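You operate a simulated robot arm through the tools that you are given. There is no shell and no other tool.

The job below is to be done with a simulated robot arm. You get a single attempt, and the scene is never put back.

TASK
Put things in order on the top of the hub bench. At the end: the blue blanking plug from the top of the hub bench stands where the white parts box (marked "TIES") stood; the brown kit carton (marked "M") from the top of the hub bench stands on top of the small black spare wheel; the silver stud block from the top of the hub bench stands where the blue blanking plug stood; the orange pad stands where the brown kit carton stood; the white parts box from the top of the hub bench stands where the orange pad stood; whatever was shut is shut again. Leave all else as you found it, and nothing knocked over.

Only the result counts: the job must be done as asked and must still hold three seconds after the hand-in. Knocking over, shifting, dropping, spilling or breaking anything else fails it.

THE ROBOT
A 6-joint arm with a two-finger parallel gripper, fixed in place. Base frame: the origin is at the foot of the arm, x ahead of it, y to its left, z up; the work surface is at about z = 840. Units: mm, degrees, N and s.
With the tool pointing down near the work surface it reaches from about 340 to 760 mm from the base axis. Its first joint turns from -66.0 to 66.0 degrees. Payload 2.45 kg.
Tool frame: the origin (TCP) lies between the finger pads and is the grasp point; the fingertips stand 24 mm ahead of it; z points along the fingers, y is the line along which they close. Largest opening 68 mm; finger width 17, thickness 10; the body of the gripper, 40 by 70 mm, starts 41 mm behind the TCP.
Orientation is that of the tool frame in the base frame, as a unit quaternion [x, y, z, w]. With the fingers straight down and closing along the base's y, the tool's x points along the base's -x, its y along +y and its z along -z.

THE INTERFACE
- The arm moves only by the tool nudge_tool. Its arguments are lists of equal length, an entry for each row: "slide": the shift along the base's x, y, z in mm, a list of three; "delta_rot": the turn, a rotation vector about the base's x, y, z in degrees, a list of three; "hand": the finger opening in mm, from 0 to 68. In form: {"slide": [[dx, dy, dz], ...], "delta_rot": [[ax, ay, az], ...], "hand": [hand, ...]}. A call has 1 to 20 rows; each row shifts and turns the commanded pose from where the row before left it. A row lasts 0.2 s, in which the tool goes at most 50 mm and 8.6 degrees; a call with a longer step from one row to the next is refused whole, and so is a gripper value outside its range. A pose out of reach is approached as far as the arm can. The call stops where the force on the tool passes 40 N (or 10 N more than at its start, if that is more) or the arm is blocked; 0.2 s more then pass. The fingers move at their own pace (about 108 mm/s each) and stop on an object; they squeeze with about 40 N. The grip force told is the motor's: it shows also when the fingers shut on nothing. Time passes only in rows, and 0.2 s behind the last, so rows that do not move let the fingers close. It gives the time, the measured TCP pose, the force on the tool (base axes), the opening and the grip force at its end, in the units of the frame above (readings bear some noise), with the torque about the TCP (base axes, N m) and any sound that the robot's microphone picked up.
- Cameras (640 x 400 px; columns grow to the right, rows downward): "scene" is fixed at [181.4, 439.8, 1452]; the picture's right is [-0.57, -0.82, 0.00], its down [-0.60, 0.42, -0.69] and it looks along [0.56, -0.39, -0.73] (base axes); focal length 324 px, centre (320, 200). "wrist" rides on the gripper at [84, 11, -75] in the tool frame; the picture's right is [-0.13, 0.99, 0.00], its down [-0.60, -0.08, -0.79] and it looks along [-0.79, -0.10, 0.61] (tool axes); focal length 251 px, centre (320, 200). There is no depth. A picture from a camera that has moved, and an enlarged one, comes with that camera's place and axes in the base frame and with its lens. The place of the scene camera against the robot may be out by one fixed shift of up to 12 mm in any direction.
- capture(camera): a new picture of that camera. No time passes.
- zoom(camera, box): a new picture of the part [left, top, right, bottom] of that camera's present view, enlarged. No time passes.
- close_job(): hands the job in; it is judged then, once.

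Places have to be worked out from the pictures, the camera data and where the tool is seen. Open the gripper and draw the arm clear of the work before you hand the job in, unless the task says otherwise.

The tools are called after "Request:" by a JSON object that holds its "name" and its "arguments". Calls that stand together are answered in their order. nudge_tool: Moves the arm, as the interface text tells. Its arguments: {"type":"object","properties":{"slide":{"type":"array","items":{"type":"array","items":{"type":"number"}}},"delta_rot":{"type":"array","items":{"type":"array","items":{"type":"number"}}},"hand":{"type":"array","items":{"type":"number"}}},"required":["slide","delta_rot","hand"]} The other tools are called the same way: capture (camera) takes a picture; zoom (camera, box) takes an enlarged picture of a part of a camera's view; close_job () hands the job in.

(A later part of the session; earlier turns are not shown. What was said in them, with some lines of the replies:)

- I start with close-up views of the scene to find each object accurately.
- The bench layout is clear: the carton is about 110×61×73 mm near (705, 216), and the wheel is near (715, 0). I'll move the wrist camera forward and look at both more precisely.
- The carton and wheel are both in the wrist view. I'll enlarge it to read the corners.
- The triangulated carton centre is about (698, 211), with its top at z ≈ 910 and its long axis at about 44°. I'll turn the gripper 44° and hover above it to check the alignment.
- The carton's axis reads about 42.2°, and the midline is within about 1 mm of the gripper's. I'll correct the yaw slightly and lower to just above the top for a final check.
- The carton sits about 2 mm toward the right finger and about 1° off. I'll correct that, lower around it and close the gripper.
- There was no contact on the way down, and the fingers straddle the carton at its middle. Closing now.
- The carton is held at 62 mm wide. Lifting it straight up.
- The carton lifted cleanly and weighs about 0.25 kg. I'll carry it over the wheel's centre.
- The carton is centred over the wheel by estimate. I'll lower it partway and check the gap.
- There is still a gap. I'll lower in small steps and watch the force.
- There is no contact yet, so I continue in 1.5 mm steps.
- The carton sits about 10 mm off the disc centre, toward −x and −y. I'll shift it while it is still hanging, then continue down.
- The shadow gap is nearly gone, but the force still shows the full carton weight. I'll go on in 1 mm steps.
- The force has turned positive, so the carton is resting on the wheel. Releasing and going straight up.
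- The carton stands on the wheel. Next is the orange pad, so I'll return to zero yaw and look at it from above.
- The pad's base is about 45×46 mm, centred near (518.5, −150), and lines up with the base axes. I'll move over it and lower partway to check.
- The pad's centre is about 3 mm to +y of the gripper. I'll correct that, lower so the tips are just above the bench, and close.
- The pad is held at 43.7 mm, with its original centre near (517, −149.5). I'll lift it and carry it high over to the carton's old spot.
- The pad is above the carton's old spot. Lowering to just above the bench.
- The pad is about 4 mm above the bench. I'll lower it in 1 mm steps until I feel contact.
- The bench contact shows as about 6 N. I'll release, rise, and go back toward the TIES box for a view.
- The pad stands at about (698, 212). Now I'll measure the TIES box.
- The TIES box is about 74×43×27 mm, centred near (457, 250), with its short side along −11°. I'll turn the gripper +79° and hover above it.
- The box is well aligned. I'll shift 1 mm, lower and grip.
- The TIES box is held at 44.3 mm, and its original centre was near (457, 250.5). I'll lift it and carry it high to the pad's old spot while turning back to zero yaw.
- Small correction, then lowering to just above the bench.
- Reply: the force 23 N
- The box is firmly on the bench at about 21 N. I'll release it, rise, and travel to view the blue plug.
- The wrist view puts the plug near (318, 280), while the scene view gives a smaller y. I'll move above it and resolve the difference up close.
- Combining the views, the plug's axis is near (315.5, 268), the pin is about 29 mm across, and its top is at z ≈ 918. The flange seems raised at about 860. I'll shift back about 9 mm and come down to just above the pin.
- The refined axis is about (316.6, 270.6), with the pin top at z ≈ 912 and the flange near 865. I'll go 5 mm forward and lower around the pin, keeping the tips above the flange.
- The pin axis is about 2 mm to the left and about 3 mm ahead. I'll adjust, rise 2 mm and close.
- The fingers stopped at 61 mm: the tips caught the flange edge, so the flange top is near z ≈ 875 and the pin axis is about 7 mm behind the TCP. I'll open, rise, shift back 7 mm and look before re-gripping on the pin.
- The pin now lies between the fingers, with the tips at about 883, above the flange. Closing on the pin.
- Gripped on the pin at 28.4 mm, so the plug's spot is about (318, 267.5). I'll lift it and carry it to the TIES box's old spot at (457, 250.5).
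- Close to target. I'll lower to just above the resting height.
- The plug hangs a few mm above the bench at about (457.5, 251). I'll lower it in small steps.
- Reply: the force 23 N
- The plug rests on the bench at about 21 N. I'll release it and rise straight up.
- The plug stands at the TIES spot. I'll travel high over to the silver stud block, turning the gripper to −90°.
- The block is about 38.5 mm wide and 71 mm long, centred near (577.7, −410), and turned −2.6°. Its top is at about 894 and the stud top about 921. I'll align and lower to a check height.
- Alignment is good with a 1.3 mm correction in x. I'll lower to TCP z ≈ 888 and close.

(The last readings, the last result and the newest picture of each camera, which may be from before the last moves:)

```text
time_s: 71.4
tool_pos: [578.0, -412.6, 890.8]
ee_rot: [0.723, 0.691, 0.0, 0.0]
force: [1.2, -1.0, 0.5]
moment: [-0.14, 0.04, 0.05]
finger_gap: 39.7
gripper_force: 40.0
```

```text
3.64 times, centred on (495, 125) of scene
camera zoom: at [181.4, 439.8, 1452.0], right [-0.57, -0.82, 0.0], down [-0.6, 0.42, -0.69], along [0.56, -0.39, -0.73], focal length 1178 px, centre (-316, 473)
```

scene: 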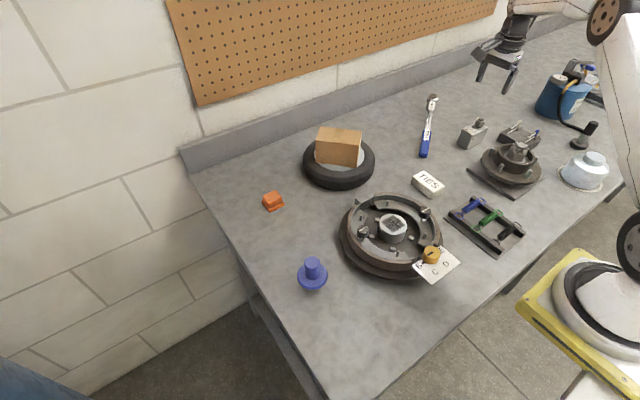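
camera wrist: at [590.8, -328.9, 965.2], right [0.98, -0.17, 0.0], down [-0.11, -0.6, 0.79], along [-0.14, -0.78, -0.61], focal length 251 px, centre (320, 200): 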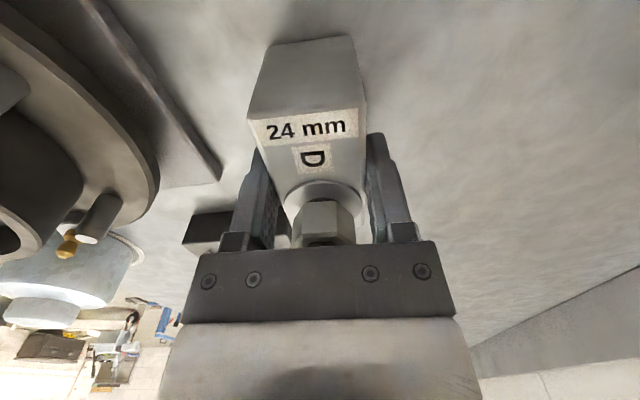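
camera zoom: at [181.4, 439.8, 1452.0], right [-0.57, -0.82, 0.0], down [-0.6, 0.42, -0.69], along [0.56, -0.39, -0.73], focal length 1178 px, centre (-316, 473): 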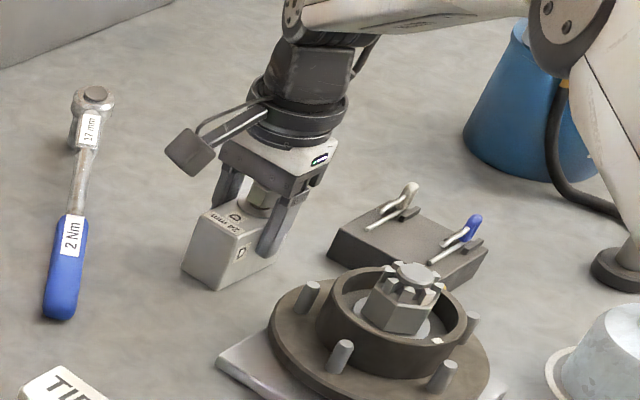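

Gripped at 39.7 mm. I'll lift a little to check the hold.

Request:
{"name": "nudge_tool", "arguments": {"slide": [[0, 0, 3], [0, 0, 7], [0, 0, 15], [0, 0, 0]], "delta_rot": [[0, 0, 0], [0, 0, 0], [0, 0, 0], [0, 0, 0]], "hand": [25, 25, 25, 25]}}

Request:
{"name": "zoom", "arguments": {"camera": "scene", "box": [430, 70, 560, 180]}}

Request:
{"name": "capture", "arguments": {"camera": "wrist"}}

```text
time_s: 72.4
tool_pos: [576.6, -412.7, 912.0]
ee_rot: [0.723, 0.691, 0.0, 0.001]
force: [0.4, 0.1, -4.7]
moment: [-0.01, 0.0, 0.0]
finger_gap: 39.7
gripper_force: 39.6
```

```text
3.64 times, centred on (495, 125) of scene
camera zoom: at [181.5, 439.8, 1452.0], right [-0.57, -0.82, 0.0], down [-0.6, 0.42, -0.69], along [0.56, -0.39, -0.73], focal length 1178 px, centre (-316, 473)
```

zoom: 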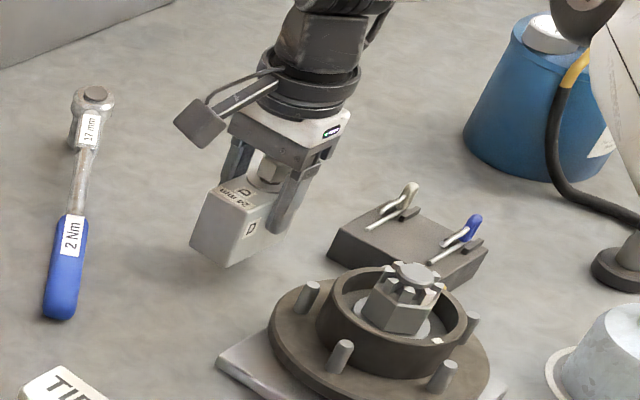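

```text
taken
camera wrist: at [590.9, -328.3, 989.1], right [0.98, -0.17, 0.0], down [-0.11, -0.6, 0.79], along [-0.14, -0.78, -0.61], focal length 251 px, centre (320, 200)
```

wrist: 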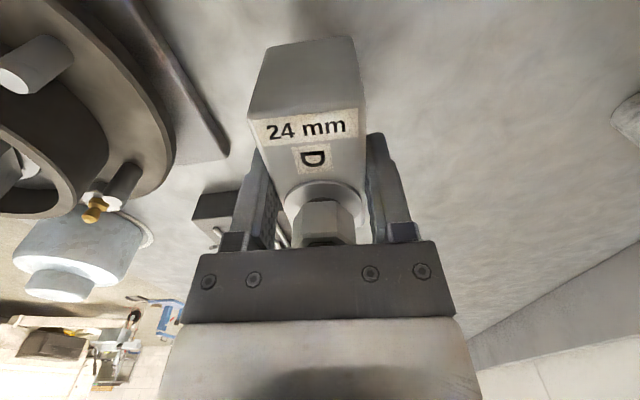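

The block is held firmly and weighs about 0.5 kg. I'll lift it to travel height.

Request:
{"name": "nudge_tool", "arguments": {"slide": [[0, 0, 25], [0, 0, 40], [0, 0, 40], [0, 0, 25], [0, 0, 0]], "delta_rot": [[0, 0, 0], [0, 0, 0], [0, 0, 0], [0, 0, 0], [0, 0, 0]], "hand": [25, 25, 25, 25, 25]}}

Request:
{"name": "nudge_tool", "arguments": {"slide": [[-7, 19, 0], [-14.2, 37.7, 0], [-14.2, 37.7, 0], [-14.2, 37.7, 0], [-14.2, 37.7, 0], [-14.2, 37.7, 0], [-14.2, 37.7, 0], [-14.2, 37.7, 0], [-14.2, 37.7, 0], [-14.2, 37.7, 0], [-14.2, 37.7, 0], [-14.2, 37.7, 0], [-14.2, 37.7, 0], [-14.2, 37.7, 0], [-14.2, 37.7, 0], [-14.2, 37.7, 0], [-14.2, 37.7, 0], [-14.2, 37.7, 0], [-8, 19, 0], [0, 0, 0]], "delta_rot": [[0, 0, 3], [0, 0, 4.2], [0, 0, 4.2], [0, 0, 4.2], [0, 0, 4.2], [0, 0, 4.2], [0, 0, 4.2], [0, 0, 4.2], [0, 0, 4.2], [0, 0, 4.2], [0, 0, 4.2], [0, 0, 4.2], [0, 0, 4.2], [0, 0, 4.2], [0, 0, 4.2], [0, 0, 4.2], [0, 0, 4.2], [0, 0, 4.2], [0, 0, 3.2], [0, 0, 0]], "hand": [25, 25, 25, 25, 25, 25, 25, 25, 25, 25, 25, 25, 25, 25, 25, 25, 25, 25, 25, 25]}}

Request:
{"name": "capture", "arguments": {"camera": "scene"}}

Request:
{"name": "capture", "arguments": {"camera": "wrist"}}

```text
time_s: 73.6
tool_pos: [576.4, -411.8, 1044.1]
ee_rot: [0.723, 0.691, -0.001, 0.001]
force: [0.3, 0.4, -4.8]
moment: [-0.01, -0.02, 0.0]
finger_gap: 39.9
gripper_force: 40.2
```

```text
time_s: 77.8
tool_pos: [321.3, 267.9, 1044.2]
ee_rot: [0.13, 0.991, 0.0, 0.0]
force: [0.0, 0.8, -5.3]
moment: [-0.01, -0.03, 0.02]
finger_gap: 39.9
gripper_force: 39.9
```

```text
taken
```

scene: 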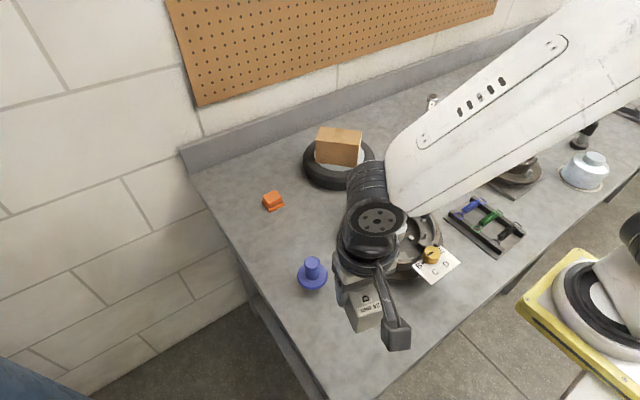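

```text
taken
camera wrist: at [241.6, 299.8, 1119.4], right [0.38, 0.92, 0.0], down [0.56, -0.23, 0.79], along [0.73, -0.3, -0.61], focal length 251 px, centre (320, 200)
```

wrist: 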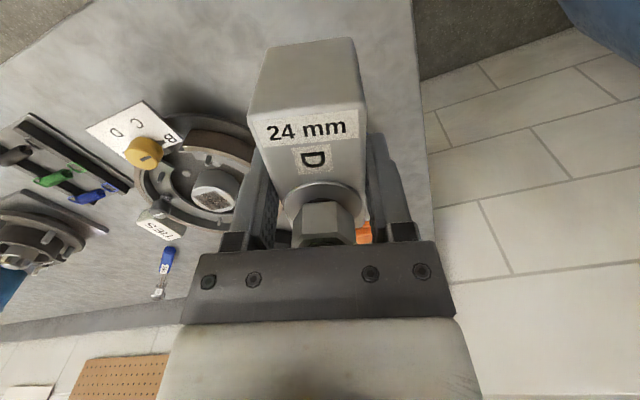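

I'm on target within about 1 mm. Lowering the block toward the bench.

Request:
{"name": "nudge_tool", "arguments": {"slide": [[-0.4, -0.7, -35], [0, 0, -40], [0, 0, -40], [0, 0, -22], [0, 0, -10], [0, 0, 0]], "delta_rot": [[0, 0, 0], [0, 0, 0], [0, 0, 0], [0, 0, 0], [0, 0, 0], [0, 0, 0]], "hand": [25, 25, 25, 25, 25, 25]}}

Request:
{"name": "zoom", "arguments": {"camera": "scene", "box": [290, 270, 420, 380]}}

```text
time_s: 79.2
tool_pos: [321.0, 266.4, 897.7]
ee_rot: [0.13, 0.991, 0.0, -0.001]
force: [0.4, 0.5, -4.2]
moment: [0.01, -0.01, 0.0]
finger_gap: 40.0
gripper_force: 40.5
```

```text
3.64 times, centred on (355, 325) of scene
camera zoom: at [181.4, 439.9, 1452.0], right [-0.57, -0.82, 0.0], down [-0.6, 0.42, -0.69], along [0.56, -0.39, -0.73], focal length 1178 px, centre (193, -254)
```

zoom: 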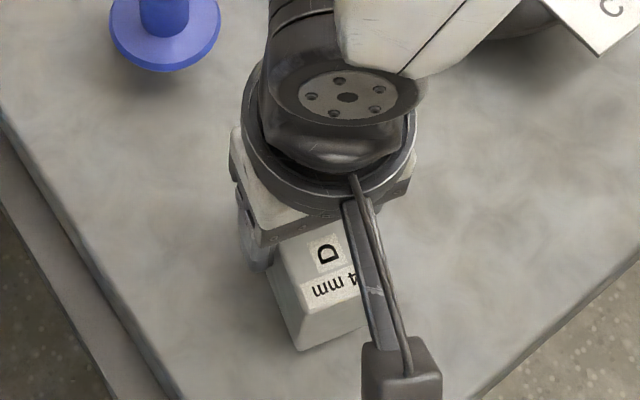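

Request:
{"name": "nudge_tool", "arguments": {"slide": [[0, 0, -2], [0, 0, -2], [0, 0, -1.5], [0, 0, 0]], "delta_rot": [[0, 0, 0], [0, 0, 0], [0, 0, 0], [0, 0, 0]], "hand": [25, 25, 25, 25]}}

```text
time_s: 80.2
tool_pos: [321.1, 267.6, 892.3]
ee_rot: [0.131, 0.991, 0.0, 0.0]
force: [0.3, 0.5, -4.4]
moment: [0.0, -0.03, 0.02]
finger_gap: 39.7
gripper_force: 40.4
```

The block is still hanging, so I continue in sub-millimetre steps.

Request:
{"name": "nudge_tool", "arguments": {"slide": [[0, 0, -1], [0, 0, -1], [0, 0, 0]], "delta_rot": [[0, 0, 0], [0, 0, 0], [0, 0, 0]], "hand": [25, 25, 25]}}

Request:
{"name": "nudge_tool", "arguments": {"slide": [[0, 0, -0.7], [0, 0, 0]], "delta_rot": [[0, 0, 0], [0, 0, 0]], "hand": [25, 25]}}

```text
time_s: 81.0
tool_pos: [320.3, 266.2, 890.5]
ee_rot: [0.131, 0.991, 0.0, 0.0]
force: [-0.3, -0.6, -5.4]
moment: [0.01, 0.01, 0.03]
finger_gap: 40.1
gripper_force: 40.4
```

```text
time_s: 81.6
tool_pos: [320.8, 266.7, 891.1]
ee_rot: [0.131, 0.991, 0.0, -0.001]
force: [-0.6, -0.7, -1.7]
moment: [-0.01, -0.05, -0.02]
finger_gap: 39.9
gripper_force: 39.8
```

The force dropped from −5 to −1.7 N, so contact is starting. One more small step.

Request:
{"name": "nudge_tool", "arguments": {"slide": [[0, 0, -0.5], [0, 0, 0]], "delta_rot": [[0, 0, 0], [0, 0, 0]], "hand": [25, 25]}}

```text
time_s: 82.2
tool_pos: [321.0, 266.5, 889.5]
ee_rot: [0.132, 0.991, -0.001, 0.0]
force: [-2.4, -8.2, 25.8]
moment: [-0.41, -0.29, -0.15]
finger_gap: 39.8
gripper_force: 39.7
```

The block is seated on the bench at about 26 N. I'll ease off, open and rise clear.

Request:
{"name": "nudge_tool", "arguments": {"slide": [[0, 0, 0.7], [0, 0, 0], [0, 0, 0], [0, 0, 0], [0, 0, 8], [0, 0, 20], [0, 0, 40], [0, 0, 45], [0, 0, 40], [0, 0, 0]], "delta_rot": [[0, 0, 0], [0, 0, 0], [0, 0, 0], [0, 0, 0], [0, 0, 0], [0, 0, 0], [0, 0, 0], [0, 0, 0], [0, 0, 0], [0, 0, 0]], "hand": [39, 48, 60, 68, 68, 68, 68, 68, 68, 68]}}

Request:
{"name": "capture", "arguments": {"camera": "wrist"}}

Request:
{"name": "capture", "arguments": {"camera": "scene"}}

```text
time_s: 84.4
tool_pos: [319.5, 266.2, 1044.6]
ee_rot: [0.13, 0.991, 0.0, 0.0]
force: [0.0, 0.7, -0.1]
moment: [0.01, 0.0, 0.03]
finger_gap: 68.2
gripper_force: 0.0
```

```text
taken
camera wrist: at [239.2, 299.2, 1119.4], right [0.38, 0.92, 0.0], down [0.56, -0.23, 0.79], along [0.73, -0.3, -0.61], focal length 251 px, centre (320, 200)
```

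wrist: 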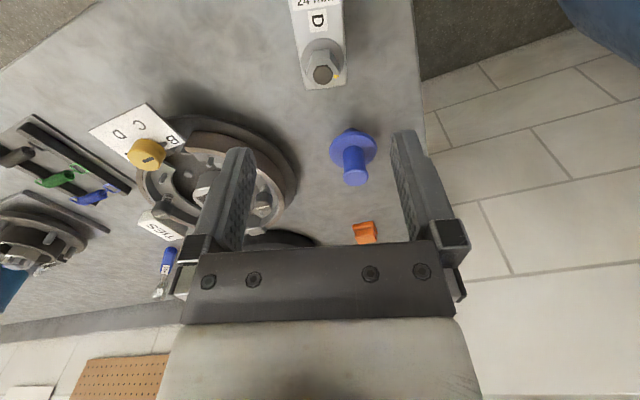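

```text
taken
```

scene: 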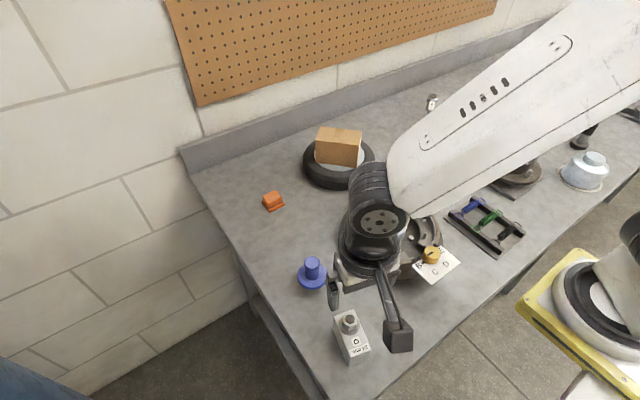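

All five items are placed. I'll draw the arm back to its start pose and inspect the scene.

Request:
{"name": "nudge_tool", "arguments": {"slide": [[0, 0, 40], [21, -33, 24], [21, -34, 24], [21, -33, 23], [21, -34, 23], [20.5, -33, 0], [0, 0, 0]], "delta_rot": [[0, 0, 0], [0, 0, 3], [0, 0, 3], [0, 0, 3], [0, 0, 3], [0, 0, 3], [0, 0, 0]], "hand": [68, 68, 68, 68, 68, 68, 68]}}

Request:
{"name": "capture", "arguments": {"camera": "scene"}}

Request:
{"name": "zoom", "arguments": {"camera": "scene", "box": [230, 120, 390, 220]}}

Request:
{"name": "zoom", "arguments": {"camera": "scene", "box": [270, 240, 430, 380]}}

Request:
{"name": "zoom", "arguments": {"camera": "scene", "box": [380, 90, 540, 230]}}

Request:
{"name": "capture", "arguments": {"camera": "wrist"}}

```text
time_s: 86.0
tool_pos: [427.1, 102.2, 1177.9]
ee_rot: [0.0, 1.0, -0.001, 0.0]
force: [-0.1, -1.2, 0.0]
moment: [0.0, 0.02, -0.02]
finger_gap: 67.9
gripper_force: 0.1
```

```text
taken
```

scene: 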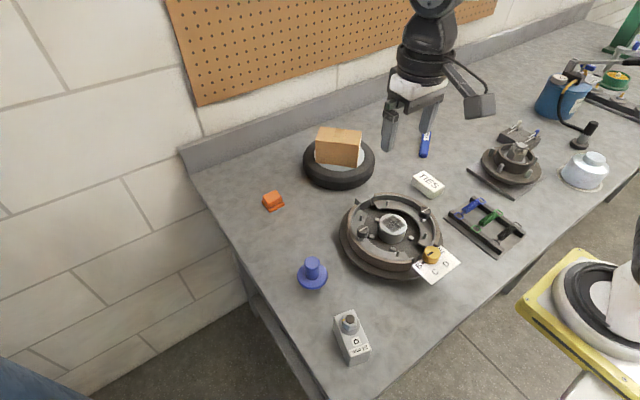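

```text
4.00 times, centred on (310, 170) of scene
camera zoom: at [181.4, 439.8, 1452.0], right [-0.57, -0.82, 0.0], down [-0.6, 0.42, -0.69], along [0.56, -0.39, -0.73], focal length 1296 px, centre (360, 320)
```

zoom: 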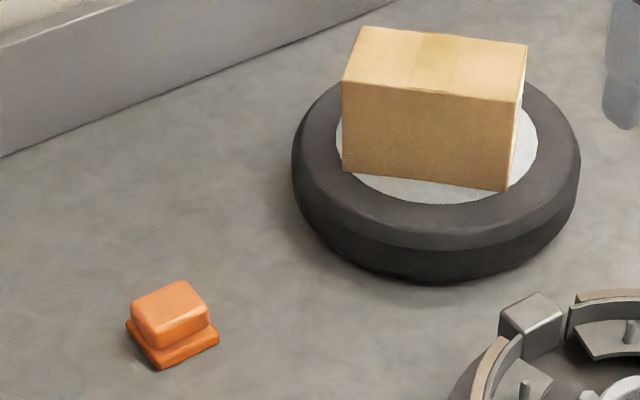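

```text
2.86 times, centred on (350, 310) of scene
camera zoom: at [181.4, 439.8, 1452.0], right [-0.57, -0.82, 0.0], down [-0.6, 0.42, -0.69], along [0.56, -0.39, -0.73], focal length 926 px, centre (234, -114)
```

zoom: 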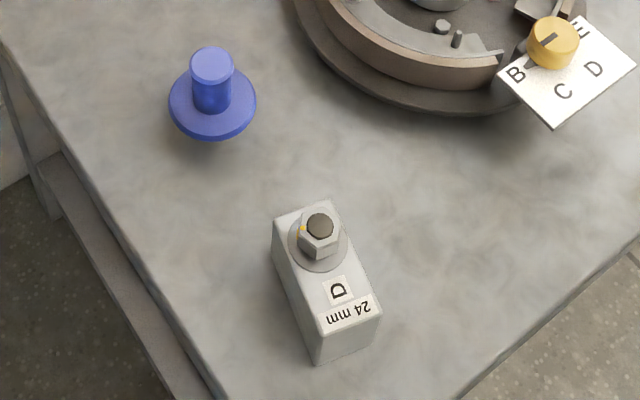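

```text
2.86 times, centred on (460, 160) of scene
camera zoom: at [181.4, 439.8, 1452.0], right [-0.57, -0.82, 0.0], down [-0.6, 0.42, -0.69], along [0.56, -0.39, -0.73], focal length 926 px, centre (-80, 314)
```

zoom: 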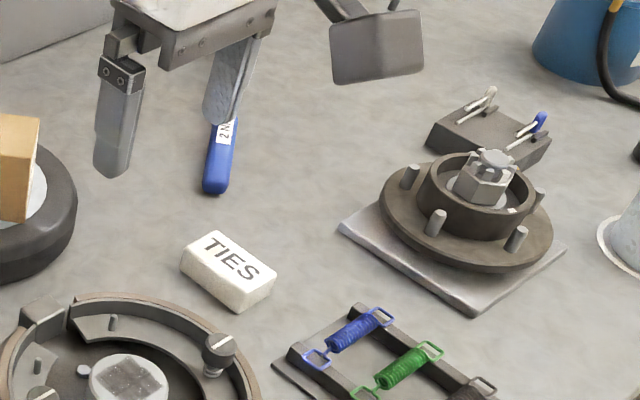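

```text
taken
camera wrist: at [342.3, 112.2, 1253.8], right [0.13, 0.99, 0.0], down [0.6, -0.08, 0.79], along [0.79, -0.1, -0.61], focal length 251 px, centre (320, 200)
```

wrist: 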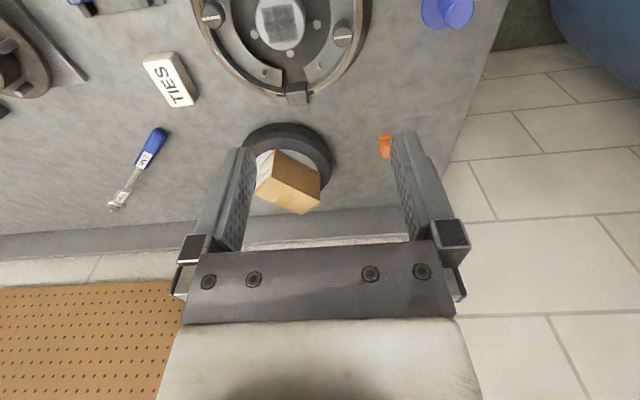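

Everything stands upright and nothing else looks moved. I'll take a closer look at the TIES box and compare it with the pad's original spot before handing in.

Request:
{"name": "zoom", "arguments": {"camera": "scene", "box": [400, 165, 460, 205]}}

Request:
{"name": "zoom", "arguments": {"camera": "scene", "box": [284, 250, 344, 300]}}

Request:
{"name": "zoom", "arguments": {"camera": "wrist", "box": [130, 40, 210, 120]}}

```text
10.00 times, centred on (430, 185) of scene
camera zoom: at [181.4, 439.8, 1452.0], right [-0.57, -0.82, 0.0], down [-0.6, 0.42, -0.69], along [0.56, -0.39, -0.73], focal length 3240 px, centre (-780, 350)
```

zoom: 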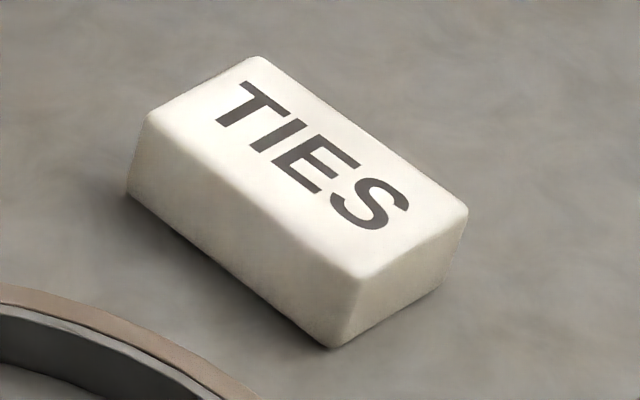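

```text
8.00 times, centred on (314, 275) of scene
camera zoom: at [181.4, 439.8, 1452.0], right [-0.57, -0.82, 0.0], down [-0.6, 0.42, -0.69], along [0.56, -0.39, -0.73], focal length 2592 px, centre (368, -400)
```

zoom: 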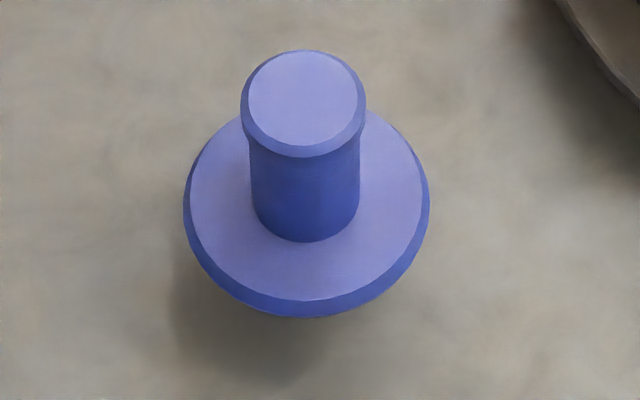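

```text
5.00 times, centred on (170, 80) of wrist
camera zoom: at [342.3, 112.2, 1253.8], right [0.13, 0.99, 0.0], down [0.6, -0.08, 0.79], along [0.79, -0.1, -0.61], focal length 1257 px, centre (1070, 800)
```

zoom: 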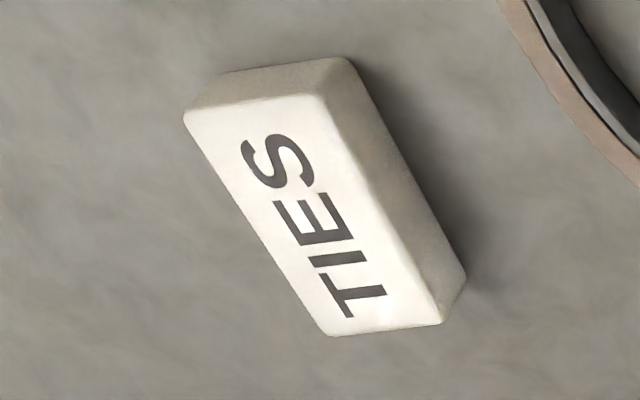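

The TIES box's base matches the pad's old footprint, and the plug, block and pad are each within about 4 mm of their target spots. The carton stands on the wheel. The gripper is open and the arm is clear, so I hand the job in.

Request:
{"name": "close_job", "arguments": {}}

```text
The job is handed in.
```

All five items are where you asked, standing upright, and the job is handed in. In the final pictures nothing else had moved or been knocked over.

| Item | Where it stands now | How close |
|---|---|---|
| Brown kit carton ("M") | On top of the small black spare wheel | Well within the wheel's top |
| Orange pad | The carton's old spot | Within about 4 mm |
| White parts box ("TIES") | The pad's old spot | Base matches the pad's old footprint |
| Blue blanking plug | The parts box's old spot | Within about 4 mm |
| Silver stud block | The plug's old spot | Within about 3 mm |

- **Accuracy:** the offsets are estimates from comparing before and after pictures, so they could be off by a few millimetres.
- **Orientation:** the pad, the parts box and the stud block are at a different angle from the items they replaced. I took the task to be about position only.
- **Nothing opened:** nothing on the bench was opened during the job, so there was nothing to shut again. The arm is back near its starting pose with the gripper open.
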